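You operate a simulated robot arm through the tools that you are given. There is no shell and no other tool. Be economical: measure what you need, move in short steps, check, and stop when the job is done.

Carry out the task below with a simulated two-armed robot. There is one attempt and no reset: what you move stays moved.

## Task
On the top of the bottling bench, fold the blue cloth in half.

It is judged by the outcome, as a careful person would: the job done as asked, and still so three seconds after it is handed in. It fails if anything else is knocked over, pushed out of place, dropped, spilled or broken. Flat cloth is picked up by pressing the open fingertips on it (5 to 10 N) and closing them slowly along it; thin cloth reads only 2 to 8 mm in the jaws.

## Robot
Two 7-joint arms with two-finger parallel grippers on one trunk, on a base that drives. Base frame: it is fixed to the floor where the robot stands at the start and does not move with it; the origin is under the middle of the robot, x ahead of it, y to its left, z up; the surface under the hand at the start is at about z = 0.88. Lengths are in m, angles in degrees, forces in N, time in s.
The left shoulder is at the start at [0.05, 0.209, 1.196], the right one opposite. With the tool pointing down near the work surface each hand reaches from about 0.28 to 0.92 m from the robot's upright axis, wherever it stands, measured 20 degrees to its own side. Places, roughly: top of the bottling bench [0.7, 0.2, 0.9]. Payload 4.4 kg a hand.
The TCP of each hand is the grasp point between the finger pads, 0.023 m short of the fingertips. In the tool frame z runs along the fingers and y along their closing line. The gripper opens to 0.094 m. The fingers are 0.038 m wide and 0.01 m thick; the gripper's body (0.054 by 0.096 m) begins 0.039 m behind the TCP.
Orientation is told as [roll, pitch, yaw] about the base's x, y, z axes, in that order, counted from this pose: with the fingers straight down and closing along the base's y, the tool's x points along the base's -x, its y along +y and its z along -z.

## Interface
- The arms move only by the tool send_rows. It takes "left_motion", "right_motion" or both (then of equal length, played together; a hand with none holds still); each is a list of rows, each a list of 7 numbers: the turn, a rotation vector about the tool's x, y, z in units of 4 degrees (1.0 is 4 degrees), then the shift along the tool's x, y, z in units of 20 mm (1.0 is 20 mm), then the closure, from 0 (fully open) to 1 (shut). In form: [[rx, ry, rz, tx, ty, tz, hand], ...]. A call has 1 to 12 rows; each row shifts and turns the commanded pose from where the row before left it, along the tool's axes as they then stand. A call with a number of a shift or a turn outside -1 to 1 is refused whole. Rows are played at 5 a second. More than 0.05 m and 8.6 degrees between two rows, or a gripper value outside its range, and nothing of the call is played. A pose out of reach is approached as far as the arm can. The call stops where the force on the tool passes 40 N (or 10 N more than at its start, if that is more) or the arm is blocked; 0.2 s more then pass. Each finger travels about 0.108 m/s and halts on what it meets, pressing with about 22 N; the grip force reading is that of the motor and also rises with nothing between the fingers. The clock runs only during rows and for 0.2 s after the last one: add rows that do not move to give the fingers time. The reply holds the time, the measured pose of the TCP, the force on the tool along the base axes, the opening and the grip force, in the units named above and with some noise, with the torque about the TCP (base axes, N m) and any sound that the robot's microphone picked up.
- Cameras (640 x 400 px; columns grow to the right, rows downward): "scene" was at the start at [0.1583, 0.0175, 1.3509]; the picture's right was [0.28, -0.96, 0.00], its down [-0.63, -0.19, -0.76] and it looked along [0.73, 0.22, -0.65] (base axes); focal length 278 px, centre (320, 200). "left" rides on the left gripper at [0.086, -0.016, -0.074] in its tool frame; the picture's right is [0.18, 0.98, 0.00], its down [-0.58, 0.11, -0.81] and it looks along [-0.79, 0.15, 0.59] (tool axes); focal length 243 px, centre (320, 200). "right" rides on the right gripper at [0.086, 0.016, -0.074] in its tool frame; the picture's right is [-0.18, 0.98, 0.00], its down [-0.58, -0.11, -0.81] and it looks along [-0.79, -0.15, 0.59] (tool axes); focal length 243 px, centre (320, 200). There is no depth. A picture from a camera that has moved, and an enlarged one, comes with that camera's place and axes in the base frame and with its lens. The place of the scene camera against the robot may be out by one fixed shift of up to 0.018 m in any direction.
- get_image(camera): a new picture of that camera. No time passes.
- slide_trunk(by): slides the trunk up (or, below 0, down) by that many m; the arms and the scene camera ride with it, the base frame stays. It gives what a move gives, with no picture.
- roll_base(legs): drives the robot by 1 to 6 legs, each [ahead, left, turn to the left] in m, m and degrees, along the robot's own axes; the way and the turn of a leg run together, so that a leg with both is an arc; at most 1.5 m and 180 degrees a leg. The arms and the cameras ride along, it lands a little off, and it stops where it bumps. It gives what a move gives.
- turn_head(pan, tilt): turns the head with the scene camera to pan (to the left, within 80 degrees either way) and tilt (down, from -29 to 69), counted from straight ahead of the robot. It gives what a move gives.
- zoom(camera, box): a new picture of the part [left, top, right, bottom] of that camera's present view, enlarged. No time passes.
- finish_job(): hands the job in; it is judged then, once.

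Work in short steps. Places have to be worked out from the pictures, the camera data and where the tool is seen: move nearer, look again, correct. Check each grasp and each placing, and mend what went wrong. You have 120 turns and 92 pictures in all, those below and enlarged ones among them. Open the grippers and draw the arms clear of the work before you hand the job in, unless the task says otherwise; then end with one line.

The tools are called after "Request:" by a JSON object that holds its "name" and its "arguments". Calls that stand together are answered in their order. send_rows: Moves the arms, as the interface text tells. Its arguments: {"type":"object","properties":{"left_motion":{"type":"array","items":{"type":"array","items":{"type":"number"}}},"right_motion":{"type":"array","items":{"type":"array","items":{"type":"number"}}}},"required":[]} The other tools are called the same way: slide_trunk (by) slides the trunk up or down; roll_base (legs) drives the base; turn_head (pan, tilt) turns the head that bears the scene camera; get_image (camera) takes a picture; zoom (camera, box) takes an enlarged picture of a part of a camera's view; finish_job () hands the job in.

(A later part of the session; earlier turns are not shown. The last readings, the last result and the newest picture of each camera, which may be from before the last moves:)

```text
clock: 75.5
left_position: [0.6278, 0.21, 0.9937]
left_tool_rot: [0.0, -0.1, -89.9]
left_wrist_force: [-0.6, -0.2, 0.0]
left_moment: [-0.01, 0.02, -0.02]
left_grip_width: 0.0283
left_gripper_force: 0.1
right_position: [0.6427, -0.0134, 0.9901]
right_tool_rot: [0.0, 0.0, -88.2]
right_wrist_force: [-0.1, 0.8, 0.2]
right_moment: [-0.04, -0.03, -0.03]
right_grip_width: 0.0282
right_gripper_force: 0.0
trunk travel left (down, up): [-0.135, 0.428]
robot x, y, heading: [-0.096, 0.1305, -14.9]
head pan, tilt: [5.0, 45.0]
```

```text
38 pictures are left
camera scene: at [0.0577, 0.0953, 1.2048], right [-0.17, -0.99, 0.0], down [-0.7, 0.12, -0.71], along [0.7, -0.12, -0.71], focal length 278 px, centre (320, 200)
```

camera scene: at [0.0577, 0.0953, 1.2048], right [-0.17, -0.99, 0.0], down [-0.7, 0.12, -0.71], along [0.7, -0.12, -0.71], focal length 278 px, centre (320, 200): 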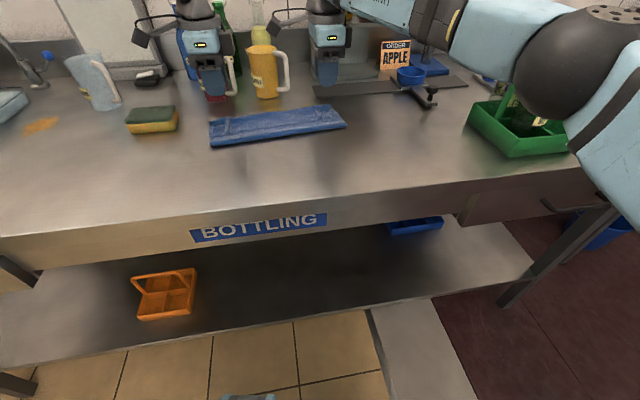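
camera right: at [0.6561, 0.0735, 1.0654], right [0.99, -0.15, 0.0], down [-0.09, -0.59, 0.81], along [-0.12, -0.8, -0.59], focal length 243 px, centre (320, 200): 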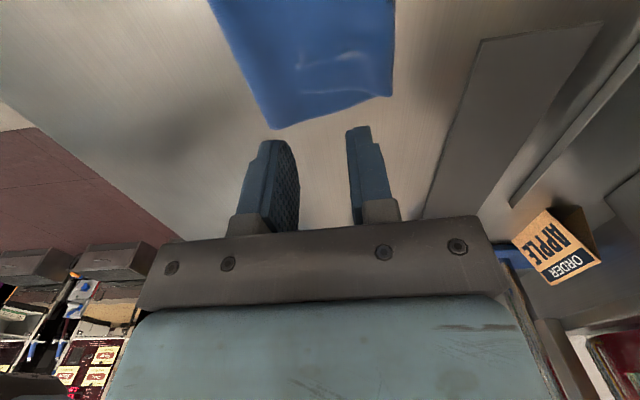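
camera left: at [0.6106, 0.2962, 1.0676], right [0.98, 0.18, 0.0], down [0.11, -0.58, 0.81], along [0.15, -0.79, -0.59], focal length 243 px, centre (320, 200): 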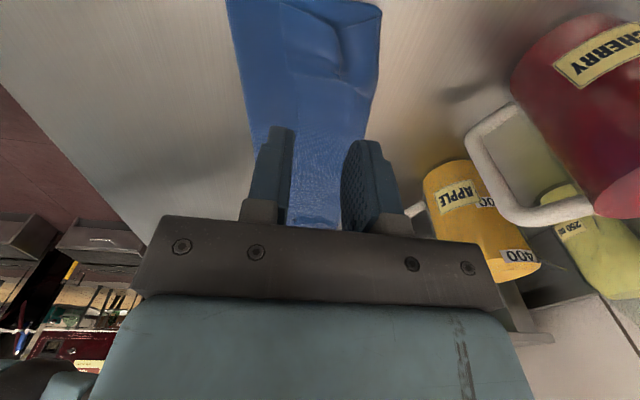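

Both tools are turned. I zoom into the wrist views to see the turned-back strip.

Request:
{"name": "zoom", "arguments": {"camera": "right", "box": [200, 0, 420, 140]}}

Request:
{"name": "zoom", "arguments": {"camera": "left", "box": [210, 0, 430, 140]}}

Request:
{"name": "zoom", "arguments": {"camera": "scene", "box": [190, 80, 370, 170]}}

```text
2.86 times, centred on (310, 70) of right
camera zoom: at [0.6561, 0.0735, 1.0654], right [0.99, -0.15, 0.0], down [-0.09, -0.59, 0.81], along [-0.12, -0.8, -0.59], focal length 693 px, centre (349, 571)
```

zoom: 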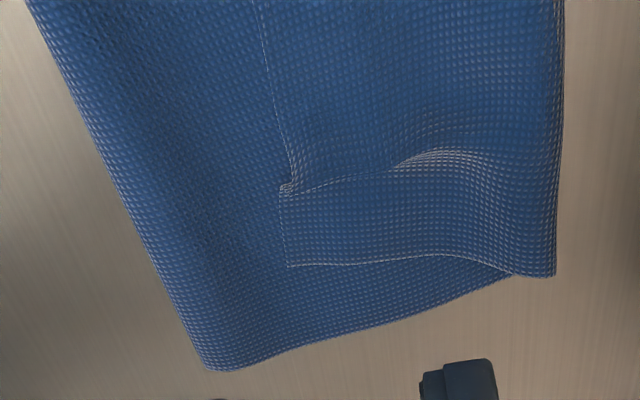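

```text
2.86 times, centred on (320, 70) of left
camera zoom: at [0.6105, 0.2961, 1.0675], right [0.98, 0.19, 0.0], down [0.11, -0.58, 0.81], along [0.15, -0.79, -0.59], focal length 693 px, centre (320, 571)
```

zoom: 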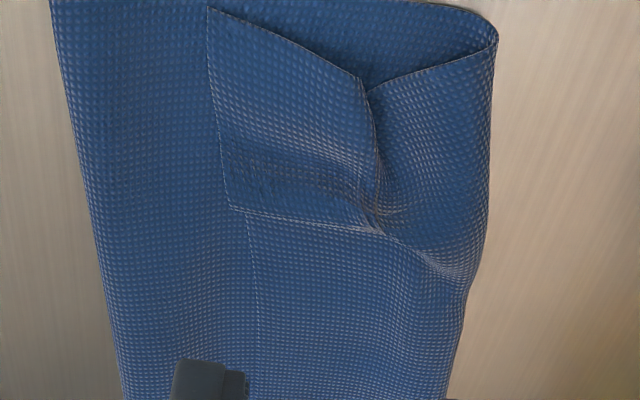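

```text
3.56 times, centred on (280, 125) of scene
camera zoom: at [0.0577, 0.0953, 1.2048], right [-0.17, -0.99, 0.0], down [-0.7, 0.12, -0.71], along [0.7, -0.12, -0.71], focal length 990 px, centre (462, 467)
```

zoom: 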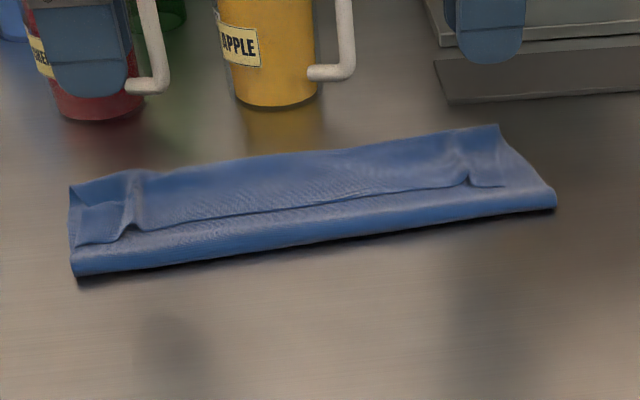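

I can see it clearly: the strip is ~6–7 cm deep, with its free edge at x≈0.605 (left) and ≈0.626 (right), and the crease line at x≈0.665–0.695. I move over the free edge and descend to just above it to pinch the strip.

Request:
{"name": "send_rows", "arguments": {"left_motion": [[0, 0, 0, 0.3, 0, 0.9, 0.7], [0, 0, 0, 0.3, 0, 0.9, 0.7], [0, 0, 0, 0, 0, 0.9, 0.7], [0, 0, 0, 0, 0, 0.9, 0.7], [0, 0, 0, 0, 0, 0.4, 0.7], [0, 0, 0, 0, 0, 0, 0.7]], "right_motion": [[0, 0, 0.4, 0, 0.25, 0.9, 0.7], [0, 0, 0, 0, 0.25, 0.9, 0.7], [0, 0, 0, 0, 0, 0.9, 0.7], [0, 0, 0, 0, 0, 0.8, 0.7], [0, 0, 0, 0, 0, 0.4, 0.7], [0, 0, 0, 0, 0, 0, 0.7]]}}

Request:
{"name": "get_image", "arguments": {"camera": "left"}}

Request:
{"name": "get_image", "arguments": {"camera": "right"}}

```text
clock: 76.8
left_position: [0.6265, 0.224, 0.9137]
left_tool_rot: [0.0, 0.0, -90.0]
left_wrist_force: [0.9, -0.7, 0.1]
left_moment: [-0.01, -0.05, 0.03]
left_grip_width: 0.0283
left_gripper_force: 0.0
right_position: [0.6527, -0.0151, 0.9128]
right_tool_rot: [0.0, 0.0, -89.6]
right_wrist_force: [0.1, 0.3, 0.2]
right_moment: [-0.02, -0.01, 0.0]
right_grip_width: 0.0283
right_gripper_force: 0.1
trunk travel left (down, up): [-0.135, 0.428]
robot x, y, heading: [-0.0983, 0.1322, -14.8]
head pan, tilt: [5.0, 45.0]
```

```text
34 pictures are left
camera left: at [0.6098, 0.3094, 0.9875], right [0.98, 0.18, 0.0], down [0.11, -0.58, 0.81], along [0.15, -0.79, -0.59], focal length 243 px, centre (320, 200)
```

left: 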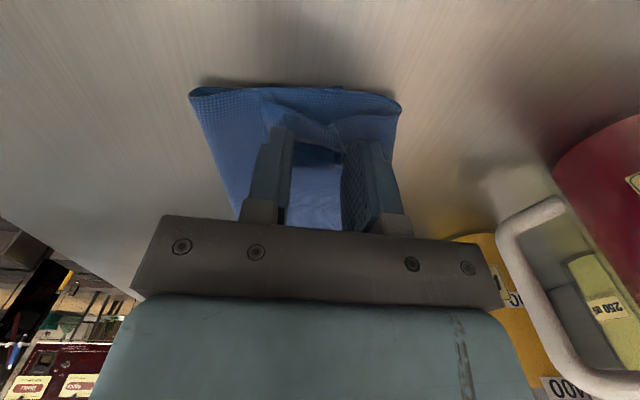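

```text
33 pictures are left
camera right: at [0.6675, 0.0722, 0.9887], right [0.98, -0.18, 0.0], down [-0.11, -0.58, 0.81], along [-0.14, -0.79, -0.59], focal length 243 px, centre (320, 200)
```

right: 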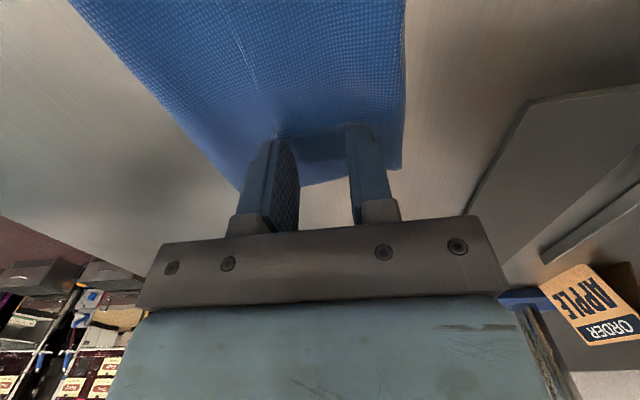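

The right fingers overhang the side a bit; I move them 10 mm inward, and lower both in small steps.

Request:
{"name": "send_rows", "arguments": {"left_motion": [[0, 0, 0, 0, 0, 0, 0.7], [0, 0, 0, 0, 0, 0.15, 0.7], [0, 0, 0, 0, 0, 0.1, 0.7], [0, 0, 0, 0, 0, 0, 0.7]], "right_motion": [[0, 0, 0, 0.5, 0, 0, 0.7], [0, 0, 0, 0, 0, 0.15, 0.7], [0, 0, 0, 0, 0, 0.1, 0.7], [0, 0, 0, 0, 0, 0, 0.7]]}}

```text
clock: 77.8
left_position: [0.627, 0.2221, 0.9075]
left_tool_rot: [0.0, 0.0, -89.9]
left_wrist_force: [-0.4, 0.3, 0.6]
left_moment: [-0.01, -0.03, -0.03]
left_grip_width: 0.0283
left_gripper_force: 0.1
right_position: [0.6526, -0.0027, 0.9064]
right_tool_rot: [0.0, 0.1, -89.6]
right_wrist_force: [0.0, -0.5, 1.0]
right_moment: [0.04, 0.01, -0.01]
right_grip_width: 0.028
right_gripper_force: 0.1
trunk travel left (down, up): [-0.135, 0.428]
robot x, y, heading: [-0.0988, 0.1339, -14.5]
head pan, tilt: [5.0, 45.0]
```

Almost touching; another 1.5 mm.

Request:
{"name": "send_rows", "arguments": {"left_motion": [[0, 0, 0, 0, 0, 0.09, 0.7], [0, 0, 0, 0, 0, 0, 0.7]], "right_motion": [[0, 0, 0, 0, 0, 0.05, 0.7], [0, 0, 0, 0, 0, 0, 0.7]]}}

```text
clock: 78.5
left_position: [0.6261, 0.2228, 0.9068]
left_tool_rot: [0.0, -0.1, -89.9]
left_wrist_force: [-0.4, 0.6, 0.1]
left_moment: [-0.01, 0.0, -0.02]
left_grip_width: 0.0283
left_gripper_force: 0.0
right_position: [0.6539, -0.0041, 0.9056]
right_tool_rot: [0.0, 0.0, -89.6]
right_wrist_force: [-0.3, 0.1, 0.1]
right_moment: [0.01, 0.01, -0.02]
right_grip_width: 0.0284
right_gripper_force: 0.0
trunk travel left (down, up): [-0.135, 0.428]
robot x, y, heading: [-0.0975, 0.135, -14.7]
head pan, tilt: [5.0, 45.0]
```

Request:
{"name": "send_rows", "arguments": {"left_motion": [[0, 0, 0, 0, 0, 0.08, 0.7], [0, 0, 0, 0, 0, 0, 0.7]], "right_motion": [[0, 0, 0, 0, 0, 0.05, 0.7], [0, 0, 0, 0, 0, 0, 0.7]]}}

```text
clock: 79.0
left_position: [0.6278, 0.2224, 0.9059]
left_tool_rot: [0.1, 0.0, -89.9]
left_wrist_force: [-0.1, 0.9, 1.5]
left_moment: [0.02, 0.03, 0.02]
left_grip_width: 0.0285
left_gripper_force: 0.1
right_position: [0.6526, -0.0025, 0.9049]
right_tool_rot: [0.2, 0.0, -89.6]
right_wrist_force: [2.2, -1.0, 2.3]
right_moment: [0.04, 0.03, -0.02]
right_grip_width: 0.0279
right_gripper_force: 0.1
trunk travel left (down, up): [-0.135, 0.428]
robot x, y, heading: [-0.1002, 0.1313, -14.8]
head pan, tilt: [5.0, 45.0]
```

Contact begins (1.5 N and 2.3 N); a further millimetre should give the pressing force.

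Request:
{"name": "send_rows", "arguments": {"left_motion": [[0, 0, 0, 0, 0, 0.06, 0.7], [0, 0, 0, 0, 0, 0, 0.7]], "right_motion": [[0, 0, 0, 0, 0, 0.03, 0.7], [0, 0, 0, 0, 0, 0, 0.7]]}}

```text
clock: 79.7
left_position: [0.6283, 0.2213, 0.9053]
left_tool_rot: [0.3, 0.0, -89.9]
left_wrist_force: [-0.6, 1.8, 7.0]
left_moment: [0.17, 0.15, -0.01]
left_grip_width: 0.0282
left_gripper_force: 0.3
right_position: [0.6521, -0.0042, 0.9062]
right_tool_rot: [0.1, 0.1, -89.6]
right_wrist_force: [1.4, 0.3, 3.3]
right_moment: [0.01, 0.06, -0.02]
right_grip_width: 0.0277
right_gripper_force: 0.0
trunk travel left (down, up): [-0.135, 0.428]
robot x, y, heading: [-0.1011, 0.1283, -15.0]
head pan, tilt: [5.0, 45.0]
```

Left 7 N, right 3 N: I close slowly with a tiny extra press on the right.

Request:
{"name": "send_rows", "arguments": {"left_motion": [[0, 0, 0, 0, 0, 0, 0.72], [0, 0, 0, 0, 0, 0, 0.75], [0, 0, 0, 0, 0, 0, 0.78], [0, 0, 0, 0, 0, 0, 0.81], [0, 0, 0, 0, 0, 0, 0.84], [0, 0, 0, 0, 0, 0, 0.87], [0, 0, 0, 0, 0, 0, 0.9], [0, 0, 0, 0, 0, 0, 0.93], [0, 0, 0, 0, 0, -0.02, 0.96], [0, 0, 0, 0, 0, -0.02, 1], [0, 0, 0, 0, 0, 0, 1]], "right_motion": [[0, 0, 0, 0, 0, 0.04, 0.7], [0, 0, 0, 0, 0, 0, 0.74], [0, 0, 0, 0, 0, 0, 0.78], [0, 0, 0, 0, 0, 0, 0.81], [0, 0, 0, 0, 0, 0, 0.84], [0, 0, 0, 0, 0, 0, 0.87], [0, 0, 0, 0, 0, 0, 0.9], [0, 0, 0, 0, 0, 0, 0.93], [0, 0, 0, 0, 0, -0.02, 0.96], [0, 0, 0, 0, 0, -0.02, 1], [0, 0, 0, 0, 0, 0, 1]]}}

Request:
{"name": "get_image", "arguments": {"camera": "left"}}

Request:
{"name": "get_image", "arguments": {"camera": "right"}}

```text
clock: 82.0
left_position: [0.6278, 0.2209, 0.9062]
left_tool_rot: [0.1, 0.0, -89.9]
left_wrist_force: [0.3, 0.0, -0.2]
left_moment: [0.0, 0.0, -0.03]
left_grip_width: 0.0023
left_gripper_force: 22.1
right_position: [0.6509, -0.0024, 0.9052]
right_tool_rot: [0.3, 0.0, -89.6]
right_wrist_force: [-1.7, -1.2, 12.8]
right_moment: [0.02, 0.09, 0.0]
right_grip_width: 0.0063
right_gripper_force: 22.3
trunk travel left (down, up): [-0.135, 0.428]
robot x, y, heading: [-0.0959, 0.1322, -14.6]
head pan, tilt: [5.0, 45.0]
```

```text
32 pictures are left
camera left: at [0.6105, 0.3072, 0.9802], right [0.98, 0.19, 0.0], down [0.11, -0.58, 0.81], along [0.15, -0.79, -0.59], focal length 243 px, centre (320, 200)
```

left: 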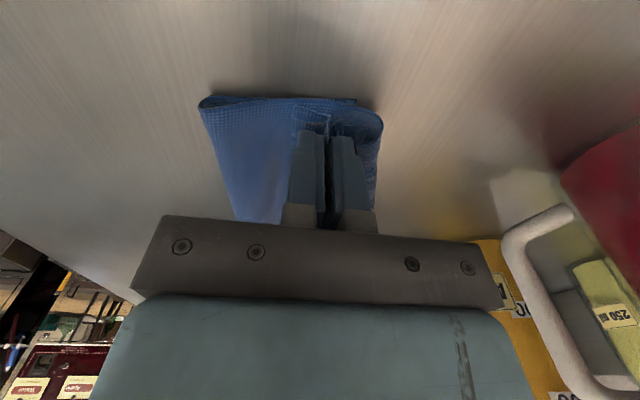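

```text
31 pictures are left
camera right: at [0.6668, 0.0838, 0.9811], right [0.98, -0.18, 0.0], down [-0.11, -0.58, 0.81], along [-0.14, -0.79, -0.59], focal length 243 px, centre (320, 200)
```

right: 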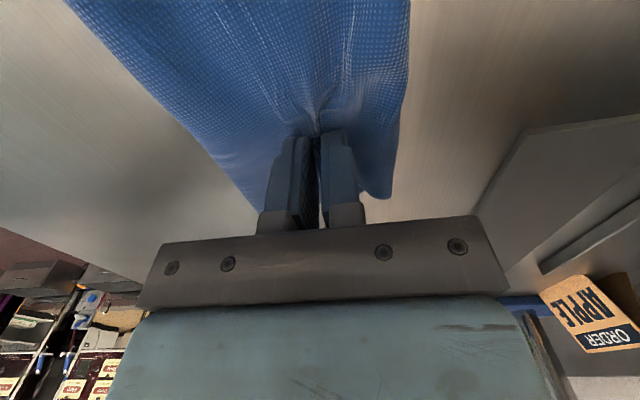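

Both hold something (2.3 and 6.3 mm). I lift 5 cm to see which layers came along.

Request:
{"name": "send_rows", "arguments": {"left_motion": [[0, 0, 0, 0, 0, -0.5, 1], [0, 0, 0, 0, 0, -0.6, 1], [0, 0, 0, 0, 0, -0.7, 1], [0, 0, 0, 0, 0, -0.7, 1], [0, 0, 0, 0, 0, 0, 1]], "right_motion": [[0, 0, 0, 0, 0, -0.5, 1], [0, 0, 0, 0, 0, -0.6, 1], [0, 0, 0, 0, 0, -0.7, 1], [0, 0, 0, 0, 0, -0.7, 1], [0, 0, 0, 0, 0, 0, 1]]}}

Request:
{"name": "zoom", "arguments": {"camera": "scene", "box": [170, 60, 390, 190]}}

Request:
{"name": "get_image", "arguments": {"camera": "right"}}

Request:
{"name": "get_image", "arguments": {"camera": "left"}}

```text
clock: 83.2
left_position: [0.6274, 0.2233, 0.954]
left_tool_rot: [0.1, -0.1, -89.9]
left_wrist_force: [0.2, 0.8, 0.3]
left_moment: [-0.01, 0.03, -0.03]
left_grip_width: 0.0024
left_gripper_force: 21.8
right_position: [0.6534, -0.0037, 0.954]
right_tool_rot: [0.0, 0.0, -89.6]
right_wrist_force: [-1.1, -0.3, -0.2]
right_moment: [0.0, -0.02, -0.02]
right_grip_width: 0.0058
right_gripper_force: 21.8
trunk travel left (down, up): [-0.135, 0.428]
robot x, y, heading: [-0.0989, 0.1362, -14.7]
head pan, tilt: [5.0, 45.0]
```

```text
2.91 times, centred on (280, 125) of scene
camera zoom: at [0.058, 0.0953, 1.2047], right [-0.17, -0.99, 0.0], down [-0.7, 0.12, -0.71], along [0.7, -0.12, -0.71], focal length 810 px, centre (436, 418)
```

zoom: 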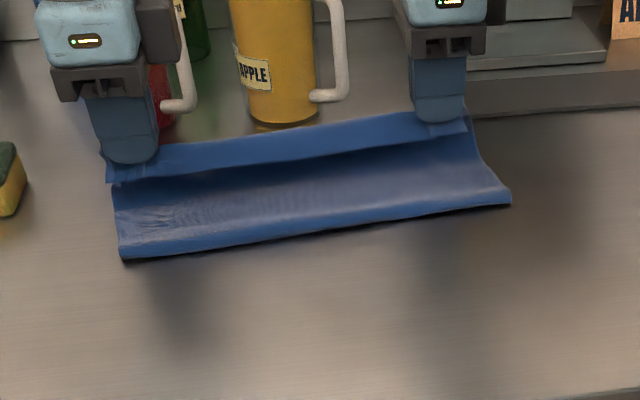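

```text
29 pictures are left
camera right: at [0.6692, 0.0833, 1.0307], right [0.98, -0.18, 0.0], down [-0.11, -0.58, 0.81], along [-0.14, -0.79, -0.59], focal length 243 px, centre (320, 200)
```

right: 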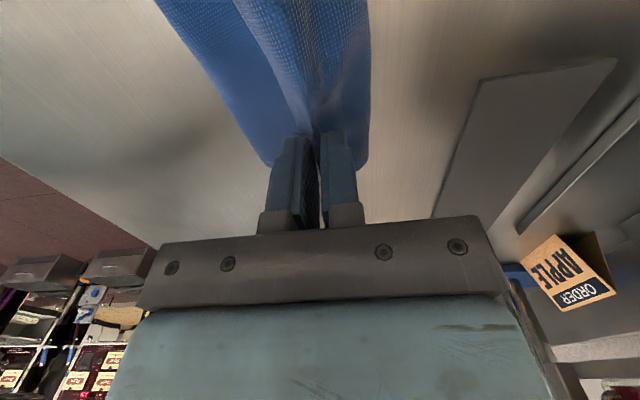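

```text
28 pictures are left
camera left: at [0.6094, 0.3092, 1.0284], right [0.98, 0.19, 0.0], down [0.11, -0.58, 0.81], along [0.15, -0.79, -0.59], focal length 243 px, centre (320, 200)
```

left: 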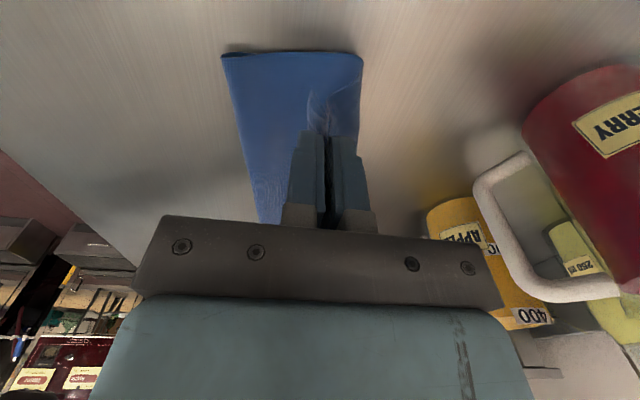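

Only the strip came up, just as wanted, with ~2 cm of edge hanging. The fold line sits ~3 cm too far forward (bottom 10 cm, top 16 cm), so I bring the held edge back past the true middle to re-lay the fold evenly.

Request:
{"name": "send_rows", "arguments": {"left_motion": [[0, 0, 0, 0, -0.8, -0.6, 1], [0, 0, 0, 0, -0.95, -0.6, 1], [0, 0, 0, 0, -0.95, -0.5, 1], [0, 0, 0, 0, -0.95, -0.4, 1], [0, 0, 0, 0, -0.95, -0.2, 1], [0, 0, 0, 0, -0.9, 0.1, 1], [0, 0, 0, 0, -0.7, 0.2, 1], [0, 0, 0, 0, 0, 0, 1]], "right_motion": [[0, 0, 0, 0, -0.8, -0.6, 1], [0, 0, 0, 0, -0.95, -0.6, 1], [0, 0, 0, 0, -0.95, -0.5, 1], [0, 0, 0, 0, -0.95, -0.4, 1], [0, 0, 0, 0, -0.95, -0.2, 1], [0, 0, 0, 0, -0.9, 0.1, 1], [0, 0, 0, 0, -0.7, 0.2, 1], [0, 0, 0, 0, 0, 0, 1]]}}

Request:
{"name": "zoom", "arguments": {"camera": "scene", "box": [150, 40, 410, 200]}}

```text
clock: 85.0
left_position: [0.5054, 0.2218, 0.9956]
left_tool_rot: [0.0, 0.0, -89.8]
left_wrist_force: [0.2, -0.9, -1.0]
left_moment: [-0.01, 0.0, 0.03]
left_grip_width: 0.002
left_gripper_force: 21.8
right_position: [0.5293, -0.0049, 0.9938]
right_tool_rot: [0.0, 0.0, -89.6]
right_wrist_force: [-0.3, 1.4, 0.0]
right_moment: [-0.04, 0.03, -0.01]
right_grip_width: 0.006
right_gripper_force: 22.1
trunk travel left (down, up): [-0.135, 0.428]
robot x, y, heading: [-0.0974, 0.1324, -14.9]
head pan, tilt: [5.0, 45.0]
```

```text
2.46 times, centred on (280, 120) of scene
camera zoom: at [0.0579, 0.0955, 1.2048], right [-0.17, -0.99, 0.0], down [-0.7, 0.12, -0.71], along [0.7, -0.12, -0.71], focal length 685 px, centre (418, 397)
```

zoom: 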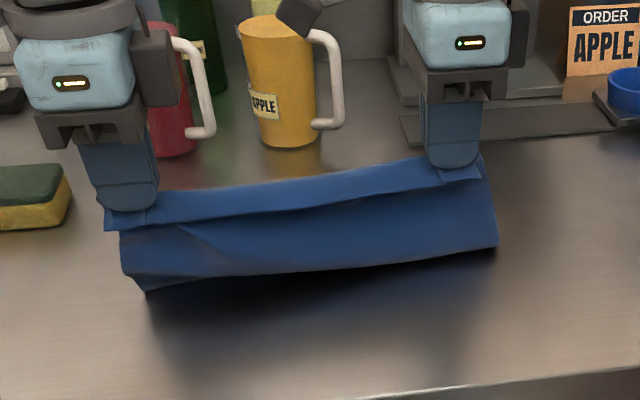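

The fold line has rolled back to about x≈0.53, the true middle. Now I swing the edge forward and down along a slightly tight arc to lay it by the far edge.

Request:
{"name": "send_rows", "arguments": {"left_motion": [[0, 0, 0, 0, 0.75, -0.3, 1], [0, 0, 0, 0, 0.75, -0.1, 1], [0, 0, 0, 0, 0.75, 0.1, 1], [0, 0, 0, 0, 0.75, 0.2, 1], [0, 0, 0, 0, 0.65, 0.3, 1], [0, 0, 0, 0, 0.6, 0.3, 1], [0, 0, 0, 0, 0.5, 0.45, 1], [0, 0, 0, 0, 0.5, 0.45, 1], [0, 0, 0, 0, 0.4, 0.6, 1], [0, 0, 0, 0, 0.35, 0.6, 1], [0, 0, 0, 0, 0.2, 0.6, 1], [0, 0, 0, 0, 0.2, 0.55, 1]], "right_motion": [[0, 0, 0, 0, 0.75, -0.3, 1], [0, 0, 0, 0, 0.75, -0.1, 1], [0, 0, 0, 0, 0.75, 0.1, 1], [0, 0, 0, 0, 0.75, 0.2, 1], [0, 0, 0, 0, 0.65, 0.3, 1], [0, 0, 0, 0, 0.6, 0.3, 1], [0, 0, 0, 0, 0.5, 0.45, 1], [0, 0, 0, 0, 0.5, 0.45, 1], [0, 0, 0, 0, 0.4, 0.6, 1], [0, 0, 0, 0, 0.35, 0.6, 1], [0, 0, 0, 0, 0.2, 0.6, 1], [0, 0, 0, 0, 0.2, 0.55, 1]]}}

Request:
{"name": "zoom", "arguments": {"camera": "scene", "box": [150, 40, 410, 200]}}

Request:
{"name": "get_image", "arguments": {"camera": "left"}}

```text
clock: 87.7
left_position: [0.6339, 0.2233, 0.9192]
left_tool_rot: [0.0, -0.1, -89.9]
left_wrist_force: [0.4, 0.9, -0.3]
left_moment: [0.02, 0.03, -0.02]
left_grip_width: 0.0022
left_gripper_force: 22.0
right_position: [0.659, -0.0043, 0.9175]
right_tool_rot: [0.1, 0.0, -89.6]
right_wrist_force: [0.4, -0.1, -0.3]
right_moment: [0.02, 0.02, 0.0]
right_grip_width: 0.0056
right_gripper_force: 22.0
trunk travel left (down, up): [-0.135, 0.428]
robot x, y, heading: [-0.099, 0.1312, -14.7]
head pan, tilt: [5.0, 45.0]
```

```text
2.46 times, centred on (280, 120) of scene
camera zoom: at [0.0582, 0.0954, 1.2048], right [-0.17, -0.99, 0.0], down [-0.7, 0.12, -0.71], along [0.7, -0.12, -0.71], focal length 685 px, centre (418, 397)
```

zoom: 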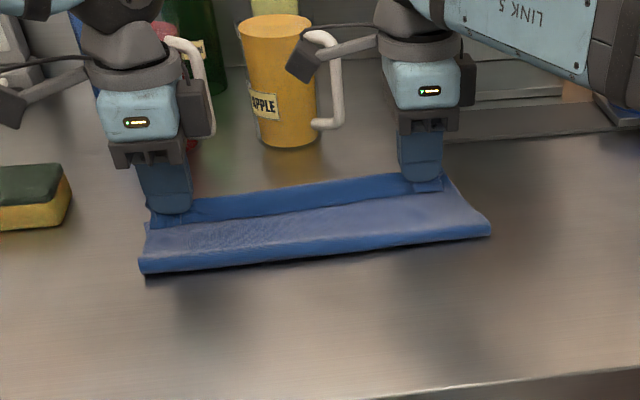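

```text
25 pictures are left
camera left: at [0.6166, 0.3096, 0.9936], right [0.98, 0.18, 0.0], down [0.11, -0.58, 0.81], along [0.15, -0.79, -0.59], focal length 243 px, centre (320, 200)
```

left: 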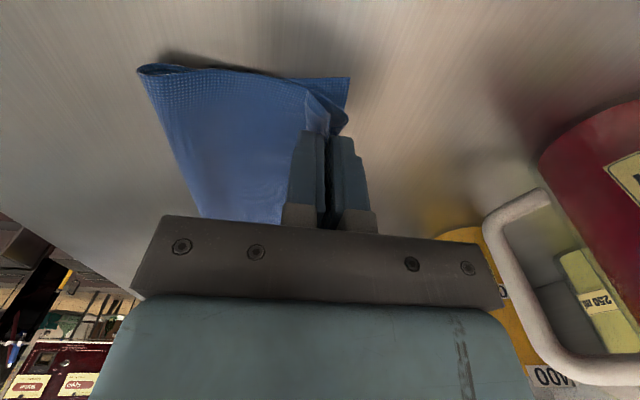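

The edge is over the far edge again, with the fold as a soft loop. I lower, release and lift to inspect.

Request:
{"name": "send_rows", "arguments": {"left_motion": [[0, 0, 0, 0, -0.2, 0.3, 1], [0, 0, 0, 0, -0.2, 0.25, 1], [0, 0, 0, 0, 0, 0, 0.9], [0, 0, 0, 0, 0, 0, 0.8], [0, 0, 0, 0, 0, 0, 0.7], [0, 0, 0, 0, 0, -0.3, 0.7], [0, 0, 0, 0, 0, -0.7, 0.7], [0, 0, 0, 0, 0, -1, 0.7], [0, 0, 0, 0, 0, -1, 0.7], [0, 0, 0, 0, 0, -1, 0.7], [0, 0, 0, 0, 0, 0, 0.7]], "right_motion": [[0, 0, 0, 0, -0.2, 0.25, 1], [0, 0, 0, 0, -0.2, 0.25, 1], [0, 0, 0, 0, 0, 0, 0.9], [0, 0, 0, 0, 0, 0, 0.8], [0, 0, 0, 0, 0, 0, 0.7], [0, 0, 0, 0, 0, -0.3, 0.7], [0, 0, 0, 0, 0, -0.7, 0.7], [0, 0, 0, 0, 0, -1, 0.7], [0, 0, 0, 0, 0, -1, 0.7], [0, 0, 0, 0, 0, -1, 0.7], [0, 0, 0, 0, 0, 0, 0.7]]}}

Request:
{"name": "zoom", "arguments": {"camera": "left", "box": [180, 0, 460, 180]}}

Request:
{"name": "zoom", "arguments": {"camera": "right", "box": [180, 0, 460, 180]}}

Request:
{"name": "zoom", "arguments": {"camera": "scene", "box": [170, 60, 390, 190]}}

```text
clock: 90.0
left_position: [0.6255, 0.2225, 0.9875]
left_tool_rot: [-0.1, -0.1, -90.0]
left_wrist_force: [-0.8, -0.2, -0.8]
left_moment: [0.03, 0.0, 0.01]
left_grip_width: 0.0282
left_gripper_force: 0.0
right_position: [0.65, -0.0031, 0.9893]
right_tool_rot: [-0.1, 0.0, -89.6]
right_wrist_force: [-0.4, 1.1, 0.3]
right_moment: [-0.01, 0.04, 0.01]
right_grip_width: 0.0284
right_gripper_force: 0.1
trunk travel left (down, up): [-0.135, 0.428]
robot x, y, heading: [-0.0975, 0.1354, -14.6]
head pan, tilt: [5.0, 45.0]
```

```text
2.22 times, centred on (320, 90) of left
camera zoom: at [0.6082, 0.3085, 1.0621], right [0.98, 0.18, 0.0], down [0.11, -0.58, 0.81], along [0.15, -0.79, -0.59], focal length 539 px, centre (320, 444)
```

zoom: 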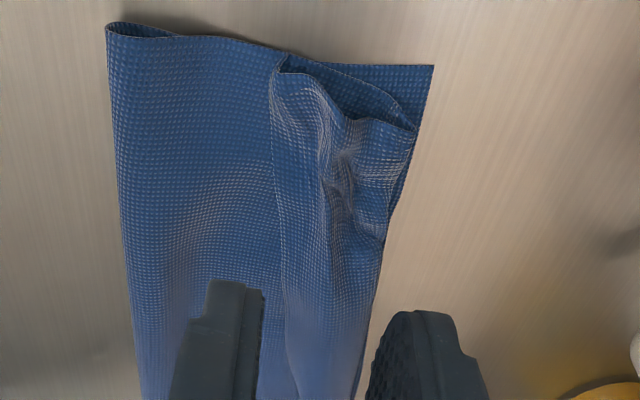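

```text
2.22 times, centred on (320, 90) of right
camera zoom: at [0.6655, 0.0831, 1.0662], right [0.98, -0.18, 0.0], down [-0.1, -0.58, 0.81], along [-0.14, -0.79, -0.59], focal length 539 px, centre (320, 444)
```

zoom: 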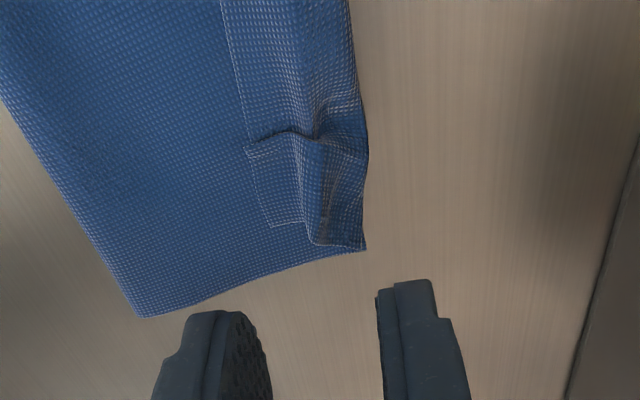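

```text
2.91 times, centred on (280, 125) of scene
camera zoom: at [0.0581, 0.0953, 1.2047], right [-0.17, -0.99, 0.0], down [-0.7, 0.12, -0.71], along [0.7, -0.12, -0.71], focal length 810 px, centre (436, 418)
```

zoom: 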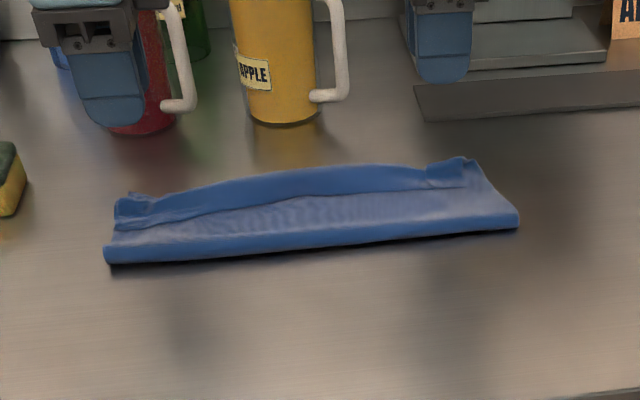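

The layout is clear: the strip is now only ~4 cm, with its free edge at x≈0.609 (left) and 0.629 (right). I'll unroll it by pressing closed fingertips astride that free edge and slowly opening, which pushes the strip forward and the top layer back; first I position and descend.

Request:
{"name": "send_rows", "arguments": {"left_motion": [[0, 0, 0, 0, -0.39, 0, 1], [0, 0, 0, 0, -0.39, 0, 1], [0, 0, 0, 0, 0, 0.9, 1], [0, 0, 0, 0, 0, 0.9, 1], [0, 0, 0, 0, 0, 0.9, 1], [0, 0, 0, 0, 0, 0.9, 1], [0, 0, 0, 0, 0, 0.4, 1], [0, 0, 0, 0, 0, 0, 1]], "right_motion": [[0, 0, 0, 0, -0.5, 0, 1], [0, 0, 0, 0, -0.5, 0, 1], [0, 0, 0, 0, 0, 0.9, 1], [0, 0, 0, 0, 0, 0.9, 1], [0, 0, 0, 0, 0, 0.9, 1], [0, 0, 0, 0, 0, 0.9, 1], [0, 0, 0, 0, 0, 0.5, 1], [0, 0, 0, 0, 0, 0, 1]]}}

Request:
{"name": "send_rows", "arguments": {"left_motion": [[0, 0, 0, 0, 0, 0.09, 1], [0, 0, 0, 0, 0, 0, 1]], "right_motion": [[0, 0, 0, 0, 0, 0.09, 1], [0, 0, 0, 0, 0, 0, 1]]}}

```text
clock: 91.8
left_position: [0.6083, 0.2227, 0.9066]
left_tool_rot: [0.0, 0.0, -89.9]
left_wrist_force: [-0.2, -0.6, 0.5]
left_moment: [-0.01, 0.03, 0.0]
left_grip_width: 0.0001
left_gripper_force: 22.2
right_position: [0.6295, -0.0027, 0.9087]
right_tool_rot: [0.1, -0.1, -89.5]
right_wrist_force: [0.4, -1.0, -0.5]
right_moment: [0.02, -0.01, -0.04]
right_grip_width: 0.0
right_gripper_force: 22.5
trunk travel left (down, up): [-0.135, 0.428]
robot x, y, heading: [-0.0951, 0.1335, -14.8]
head pan, tilt: [5.0, 45.0]
```

```text
clock: 92.5
left_position: [0.6086, 0.2233, 0.9068]
left_tool_rot: [0.0, -0.1, -89.9]
left_wrist_force: [-0.6, 0.4, 0.1]
left_moment: [0.03, 0.02, 0.01]
left_grip_width: 0.0002
left_gripper_force: 22.2
right_position: [0.629, -0.0032, 0.9059]
right_tool_rot: [0.2, 0.0, -89.5]
right_wrist_force: [0.2, -0.2, 0.7]
right_moment: [0.0, 0.0, 0.0]
right_grip_width: 0.0001
right_gripper_force: 22.4
trunk travel left (down, up): [-0.135, 0.428]
robot x, y, heading: [-0.0974, 0.132, -14.8]
head pan, tilt: [5.0, 45.0]
```

Just above contact; two more small steps.

Request:
{"name": "send_rows", "arguments": {"left_motion": [[0, 0, 0, 0, 0, 0.12, 1], [0, 0, 0, 0, 0, 0, 1]], "right_motion": [[0, 0, 0, 0, 0, 0.07, 1], [0, 0, 0, 0, 0, 0, 1]]}}

Request:
{"name": "get_image", "arguments": {"camera": "left"}}

```text
clock: 93.0
left_position: [0.6087, 0.2221, 0.905]
left_tool_rot: [0.0, -0.1, -89.9]
left_wrist_force: [0.4, 0.5, 2.6]
left_moment: [0.07, 0.02, 0.0]
left_grip_width: 0.0001
left_gripper_force: 22.1
right_position: [0.6285, -0.0021, 0.9063]
right_tool_rot: [0.2, 0.0, -89.6]
right_wrist_force: [2.1, 1.0, 7.6]
right_moment: [0.05, -0.06, 0.0]
right_grip_width: 0.0002
right_gripper_force: 22.5
trunk travel left (down, up): [-0.135, 0.428]
robot x, y, heading: [-0.0976, 0.1345, -15.0]
head pan, tilt: [5.0, 45.0]
```

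```text
21 pictures are left
camera left: at [0.5912, 0.308, 0.9797], right [0.98, 0.19, 0.0], down [0.11, -0.58, 0.81], along [0.15, -0.79, -0.59], focal length 243 px, centre (320, 200)
```

left: 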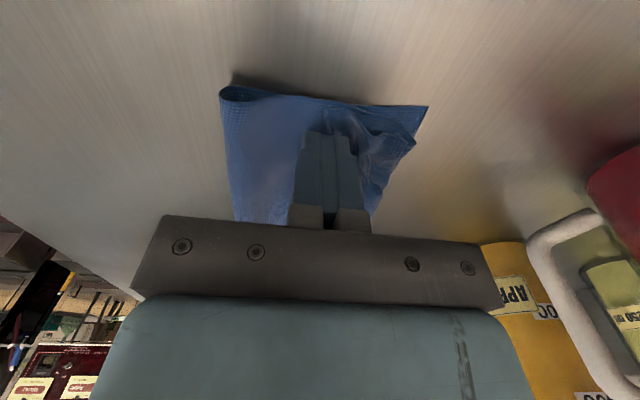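

Well placed astride the free edge; left 2.6 N, right 7.6 N. I add a touch on the left and open both slowly.

Request:
{"name": "send_rows", "arguments": {"left_motion": [[0, 0, 0, 0, 0, 0.04, 1], [0, 0, 0, 0, 0, 0, 0.93], [0, 0, 0, 0, 0, 0, 0.86], [0, 0, 0, 0, 0, 0, 0.79], [0, 0, 0, 0, 0, 0, 0.72], [0, 0, 0, 0, 0, 0, 0.65], [0, 0, 0, 0, 0, 0, 0.58], [0, 0, 0, 0, 0, 0, 0.5], [0, 0, 0, 0, 0, 0, 0.42], [0, 0, 0, 0, 0, 0, 0.35], [0, 0, 0, 0, 0, 0, 0.28], [0, 0, 0, 0, 0, 0, 0.2]], "right_motion": [[0, 0, 0, 0, 0, 0, 1], [0, 0, 0, 0, 0, 0, 0.93], [0, 0, 0, 0, 0, 0, 0.86], [0, 0, 0, 0, 0, 0, 0.79], [0, 0, 0, 0, 0, 0, 0.72], [0, 0, 0, 0, 0, 0, 0.65], [0, 0, 0, 0, 0, 0, 0.58], [0, 0, 0, 0, 0, 0, 0.5], [0, 0, 0, 0, 0, 0, 0.42], [0, 0, 0, 0, 0, 0, 0.35], [0, 0, 0, 0, 0, 0, 0.28], [0, 0, 0, 0, 0, 0, 0.2]]}}

Request:
{"name": "get_image", "arguments": {"camera": "left"}}

Request:
{"name": "get_image", "arguments": {"camera": "right"}}

```text
clock: 95.7
left_position: [0.6063, 0.221, 0.9059]
left_tool_rot: [0.2, 0.0, -89.8]
left_wrist_force: [0.9, 0.0, 1.3]
left_moment: [-0.01, 0.04, 0.02]
left_grip_width: 0.0746
left_gripper_force: 0.0
right_position: [0.6285, -0.0032, 0.9054]
right_tool_rot: [0.1, 0.0, -89.6]
right_wrist_force: [-2.3, 0.7, 10.2]
right_moment: [0.08, -0.39, 0.04]
right_grip_width: 0.0742
right_gripper_force: 0.0
trunk travel left (down, up): [-0.135, 0.428]
robot x, y, heading: [-0.0978, 0.1322, -14.4]
head pan, tilt: [5.0, 45.0]
```

```text
20 pictures are left
camera left: at [0.5904, 0.3078, 0.9797], right [0.98, 0.18, 0.0], down [0.11, -0.58, 0.81], along [0.15, -0.79, -0.59], focal length 243 px, centre (320, 200)
```

left: 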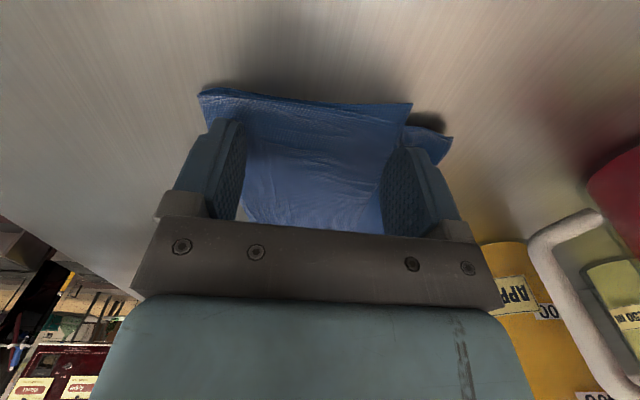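

```text
19 pictures are left
camera right: at [0.6425, 0.0836, 0.9812], right [0.98, -0.18, 0.0], down [-0.11, -0.58, 0.81], along [-0.14, -0.79, -0.59], focal length 243 px, centre (320, 200)
```

right: 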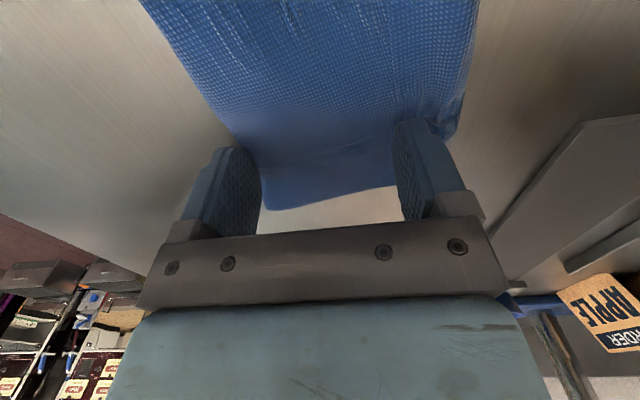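

The strips have unrolled forward on both sides. I lift both hands and look at the whole cloth.

Request:
{"name": "send_rows", "arguments": {"left_motion": [[0, 0, 0, 0, 0, -0.4, 0.2], [0, 0, 0, 0, 0, -1, 0.2], [0, 0, 0, 0, 0, -1, 0.2], [0, 0, 0, 0, 0, -1, 0.2], [0, 0, 0, 0, 0, -1, 0.5], [0, 0, 0, 0, 0, -1, 0.7]], "right_motion": [[0, 0, 0, 0, 0, -0.4, 0.2], [0, 0, 0, 0, 0, -1, 0.2], [0, 0, 0, 0, 0, -1, 0.2], [0, 0, 0, 0, 0, -1, 0.2], [0, 0, 0, 0, 0, -1, 0.5], [0, 0, 0, 0, 0, -1, 0.7]]}}

Request:
{"name": "zoom", "arguments": {"camera": "scene", "box": [170, 60, 390, 190]}}

Request:
{"name": "zoom", "arguments": {"camera": "left", "box": [180, 0, 460, 180]}}

Request:
{"name": "zoom", "arguments": {"camera": "right", "box": [180, 0, 460, 180]}}

```text
clock: 97.0
left_position: [0.6077, 0.2221, 1.014]
left_tool_rot: [0.1, -0.2, -89.9]
left_wrist_force: [0.2, 0.0, 0.2]
left_moment: [0.01, 0.0, 0.01]
left_grip_width: 0.028
left_gripper_force: 0.0
right_position: [0.6273, -0.003, 1.0133]
right_tool_rot: [0.2, 0.1, -89.7]
right_wrist_force: [-0.1, -1.2, 0.1]
right_moment: [0.0, 0.01, 0.0]
right_grip_width: 0.028
right_gripper_force: 0.0
trunk travel left (down, up): [-0.135, 0.428]
robot x, y, heading: [-0.0986, 0.133, -14.7]
head pan, tilt: [5.0, 45.0]
```

```text
2.91 times, centred on (280, 125) of scene
camera zoom: at [0.0569, 0.0952, 1.2049], right [-0.17, -0.99, 0.0], down [-0.7, 0.12, -0.71], along [0.7, -0.12, -0.71], focal length 810 px, centre (436, 418)
```

zoom: 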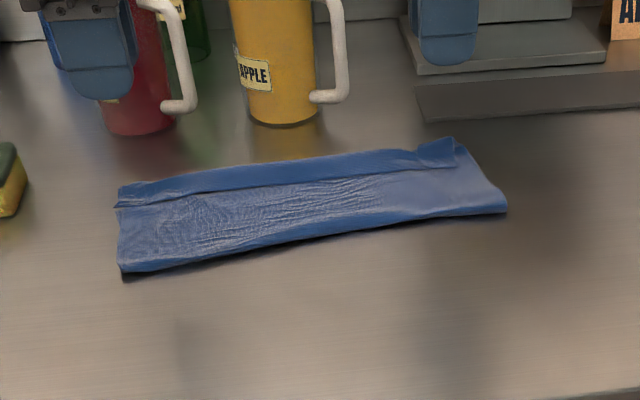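

```text
2.22 times, centred on (320, 90) of left
camera zoom: at [0.5911, 0.3082, 1.0881], right [0.98, 0.19, 0.0], down [0.11, -0.58, 0.81], along [0.15, -0.79, -0.59], focal length 539 px, centre (320, 444)
```

zoom: 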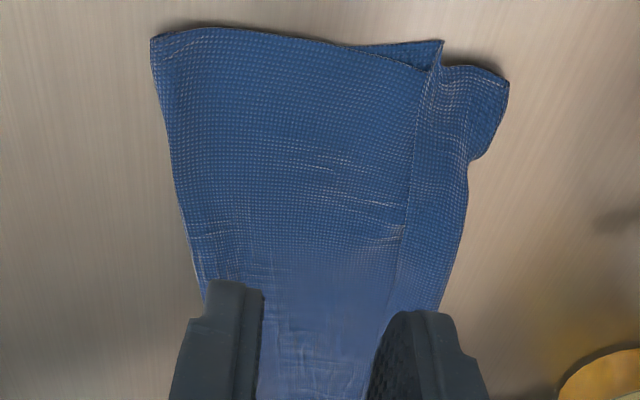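

```text
2.22 times, centred on (320, 90) of right
camera zoom: at [0.6421, 0.0839, 1.0888], right [0.98, -0.18, 0.0], down [-0.11, -0.58, 0.81], along [-0.14, -0.79, -0.59], focal length 539 px, centre (320, 444)
```

zoom: 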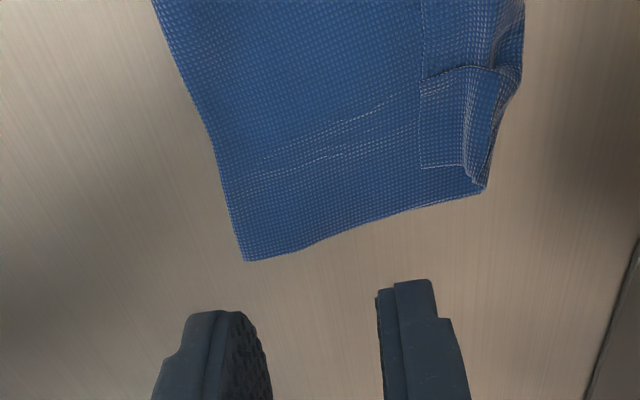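

Great progress: remaining turned-back strip is ~2 cm (left, edge at x≈0.648) and ~3 cm (right, edge at x≈0.663). I repeat the spreading there, this time shifting backward as the fingers open so the top layer is drawn back toward the fold.

Request:
{"name": "send_rows", "arguments": {"left_motion": [[0, 0, 0, -0.15, 0.68, 0, 1], [0, 0, 0, -0.15, 0.68, 0, 1], [0, 0, 0, 0, 0.68, 0.3, 1], [0, 0, 0, 0, 0, 1, 1], [0, 0, 0, 0, 0, 1, 1], [0, 0, 0, 0, 0, 1, 1], [0, 0, 0, 0, 0, 1, 1], [0, 0, 0, 0, 0, 0.8, 1], [0, 0, 0, 0, 0, 0.25, 1], [0, 0, 0, 0, 0, 0, 1]], "right_motion": [[0, 0, 0, 0, 0.6, 0, 1], [0, 0, 0, 0, 0.6, 0, 1], [0, 0, 0, 0, 0.6, 0.3, 1], [0, 0, 0, 0, 0, 1, 1], [0, 0, 0, 0, 0, 1, 1], [0, 0, 0, 0, 0, 1, 1], [0, 0, 0, 0, 0, 1, 1], [0, 0, 0, 0, 0, 0.8, 1], [0, 0, 0, 0, 0, 0.2, 1], [0, 0, 0, 0, 0, 0, 1]]}}

```text
clock: 99.2
left_position: [0.6428, 0.2219, 0.9077]
left_tool_rot: [0.1, -0.1, -90.0]
left_wrist_force: [-0.5, -0.6, -0.4]
left_moment: [0.03, 0.0, 0.03]
left_grip_width: 0.0
left_gripper_force: 21.9
left hand out of reach, approached as far as the arm can: row 7, 8
right_position: [0.6641, -0.002, 0.9052]
right_tool_rot: [0.2, 0.1, -89.6]
right_wrist_force: [0.0, 0.0, 1.9]
right_moment: [0.0, -0.04, -0.03]
right_grip_width: 0.0
right_gripper_force: 21.8
trunk travel left (down, up): [-0.135, 0.428]
robot x, y, heading: [-0.0941, 0.1343, -14.8]
head pan, tilt: [5.0, 45.0]
```

The left stops 5 mm short of the strip's edge. I lift 3 cm, lower the trunk 3 cm to gain reach, and re-approach.

Request:
{"name": "send_rows", "arguments": {"left_motion": [[0, 0, 0, 0, 0, -0.8, 1], [0, 0, 0, 0, 0, -0.9, 1], [0, 0, 0, 0, 0, 0, 1]], "right_motion": [[0, 0, 0, 0, 0, -0.8, 1], [0, 0, 0, 0, 0, -0.9, 1], [0, 0, 0, 0, 0, 0, 1]]}}

Request:
{"name": "slide_trunk", "arguments": {"by": -0.03}}

Request:
{"name": "send_rows", "arguments": {"left_motion": [[0, 0, 0, -0.2, 0.3, 0, 1], [0, 0, 0, 0, 0, 0.1, 1], [0, 0, 0, 0, 0, 0.1, 1], [0, 0, 0, 0, 0, 0, 1]], "right_motion": [[0, 0, 0, 0, 0, 0, 1], [0, 0, 0, 0, 0, 0.1, 1], [0, 0, 0, 0, 0, 0.05, 1], [0, 0, 0, 0, 0, 0, 1]]}}

```text
clock: 100.0
left_position: [0.646, 0.2191, 0.9404]
left_tool_rot: [-0.1, 0.0, -89.8]
left_wrist_force: [0.6, -0.3, -0.5]
left_moment: [0.0, 0.01, -0.01]
left_grip_width: 0.0
left_gripper_force: 22.1
right_position: [0.666, -0.0021, 0.9403]
right_tool_rot: [0.0, 0.0, -89.7]
right_wrist_force: [-0.5, 1.3, 0.5]
right_moment: [0.02, 0.01, -0.01]
right_grip_width: 0.0
right_gripper_force: 21.9
trunk travel left (down, up): [-0.135, 0.428]
robot x, y, heading: [-0.0998, 0.1322, -14.6]
head pan, tilt: [5.0, 45.0]
```

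```text
clock: 100.8
left_position: [0.6459, 0.2202, 0.9124]
left_tool_rot: [0.1, -0.1, -89.9]
left_wrist_force: [0.2, 0.1, 0.4]
left_moment: [-0.07, -0.03, -0.01]
left_grip_width: 0.0
left_gripper_force: 21.6
right_position: [0.6644, -0.0014, 0.9101]
right_tool_rot: [0.1, 0.0, -89.6]
right_wrist_force: [0.3, 0.2, 0.3]
right_moment: [0.01, -0.01, -0.01]
right_grip_width: 0.0
right_gripper_force: 21.8
trunk travel left (down, up): [-0.105, 0.458]
robot x, y, heading: [-0.1001, 0.1319, -14.7]
head pan, tilt: [5.0, 45.0]
```

```text
clock: 101.8
left_position: [0.6494, 0.2157, 0.9079]
left_tool_rot: [0.1, -0.1, -89.8]
left_wrist_force: [-0.3, -0.2, 0.3]
left_moment: [0.0, 0.02, -0.01]
left_grip_width: 0.0001
left_gripper_force: 22.5
right_position: [0.6648, -0.002, 0.9072]
right_tool_rot: [0.0, 0.1, -89.7]
right_wrist_force: [-0.3, -0.1, -0.1]
right_moment: [0.03, -0.03, -0.01]
right_grip_width: 0.0002
right_gripper_force: 22.0
trunk travel left (down, up): [-0.105, 0.458]
robot x, y, heading: [-0.0958, 0.1314, -14.5]
head pan, tilt: [5.0, 45.0]
```

Both are at the strip edges now. I press down the last 2 mm.

Request:
{"name": "send_rows", "arguments": {"left_motion": [[0, 0, 0, 0, 0, 0.1, 1], [0, 0, 0, 0, 0, 0.06, 1], [0, 0, 0, 0, 0, 0, 1]], "right_motion": [[0, 0, 0, 0, 0, 0.08, 1], [0, 0, 0, 0, 0, 0.06, 1], [0, 0, 0, 0, 0, 0, 1]]}}

Request:
{"name": "get_image", "arguments": {"camera": "left"}}

Request:
{"name": "get_image", "arguments": {"camera": "right"}}

```text
clock: 102.6
left_position: [0.649, 0.2172, 0.9069]
left_tool_rot: [0.1, -0.1, -89.8]
left_wrist_force: [-0.5, -0.2, -0.2]
left_moment: [-0.06, -0.01, 0.01]
left_grip_width: 0.0003
left_gripper_force: 22.2
right_position: [0.6655, -0.0019, 0.9055]
right_tool_rot: [0.2, 0.0, -89.7]
right_wrist_force: [1.6, -1.3, 9.6]
right_moment: [0.04, -0.04, -0.05]
right_grip_width: 0.0
right_gripper_force: 21.9
trunk travel left (down, up): [-0.105, 0.458]
robot x, y, heading: [-0.0975, 0.1354, -14.9]
head pan, tilt: [5.0, 45.0]
```

```text
15 pictures are left
camera left: at [0.6318, 0.3038, 0.9804], right [0.98, 0.19, 0.0], down [0.11, -0.58, 0.81], along [0.15, -0.79, -0.59], focal length 243 px, centre (320, 200)
```

left: 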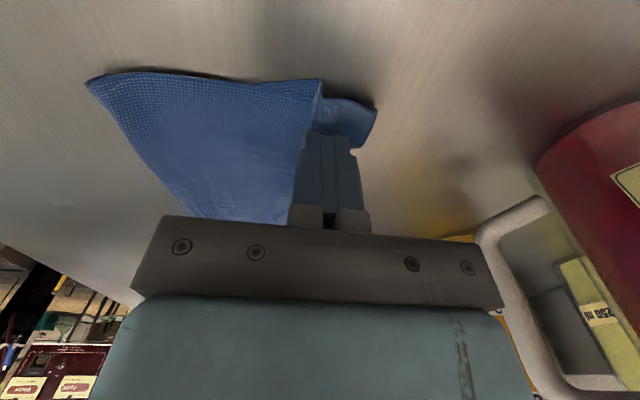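

```text
14 pictures are left
camera right: at [0.6799, 0.0845, 0.9813], right [0.98, -0.18, 0.0], down [-0.11, -0.58, 0.81], along [-0.14, -0.79, -0.59], focal length 243 px, centre (320, 200)
```

right: 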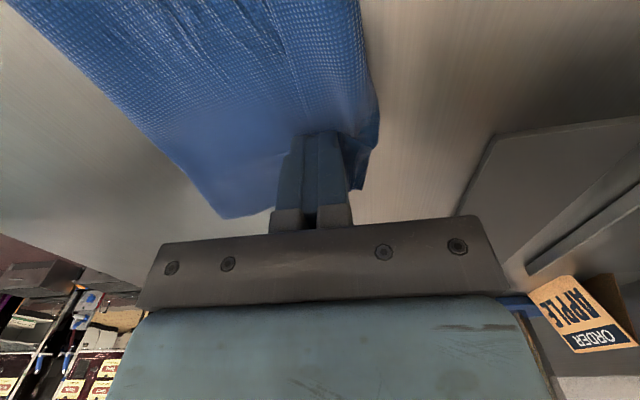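

Right presses at 9.6 N; left still needs ~1.5 mm.

Request:
{"name": "send_rows", "arguments": {"left_motion": [[0, 0, 0, 0, 0, 0.09, 1], [0, 0, 0, 0, 0, 0, 1]], "right_motion": [[0, 0, 0, 0, 0, -0.02, 1], [0, 0, 0, 0, 0, 0, 1]]}}

```text
clock: 103.2
left_position: [0.6498, 0.2187, 0.9046]
left_tool_rot: [0.3, -0.2, -90.0]
left_wrist_force: [0.9, -2.6, 8.7]
left_moment: [0.06, 0.01, 0.01]
left_grip_width: 0.0
left_gripper_force: 22.9
left hand out of reach, approached as far as the arm can: row 1
right_position: [0.6648, -0.0028, 0.9051]
right_tool_rot: [0.2, 0.0, -89.6]
right_wrist_force: [1.2, 0.1, 5.9]
right_moment: [0.06, -0.09, -0.03]
right_grip_width: 0.0
right_gripper_force: 22.2
trunk travel left (down, up): [-0.105, 0.458]
robot x, y, heading: [-0.0961, 0.1324, -14.8]
head pan, tilt: [5.0, 45.0]
```

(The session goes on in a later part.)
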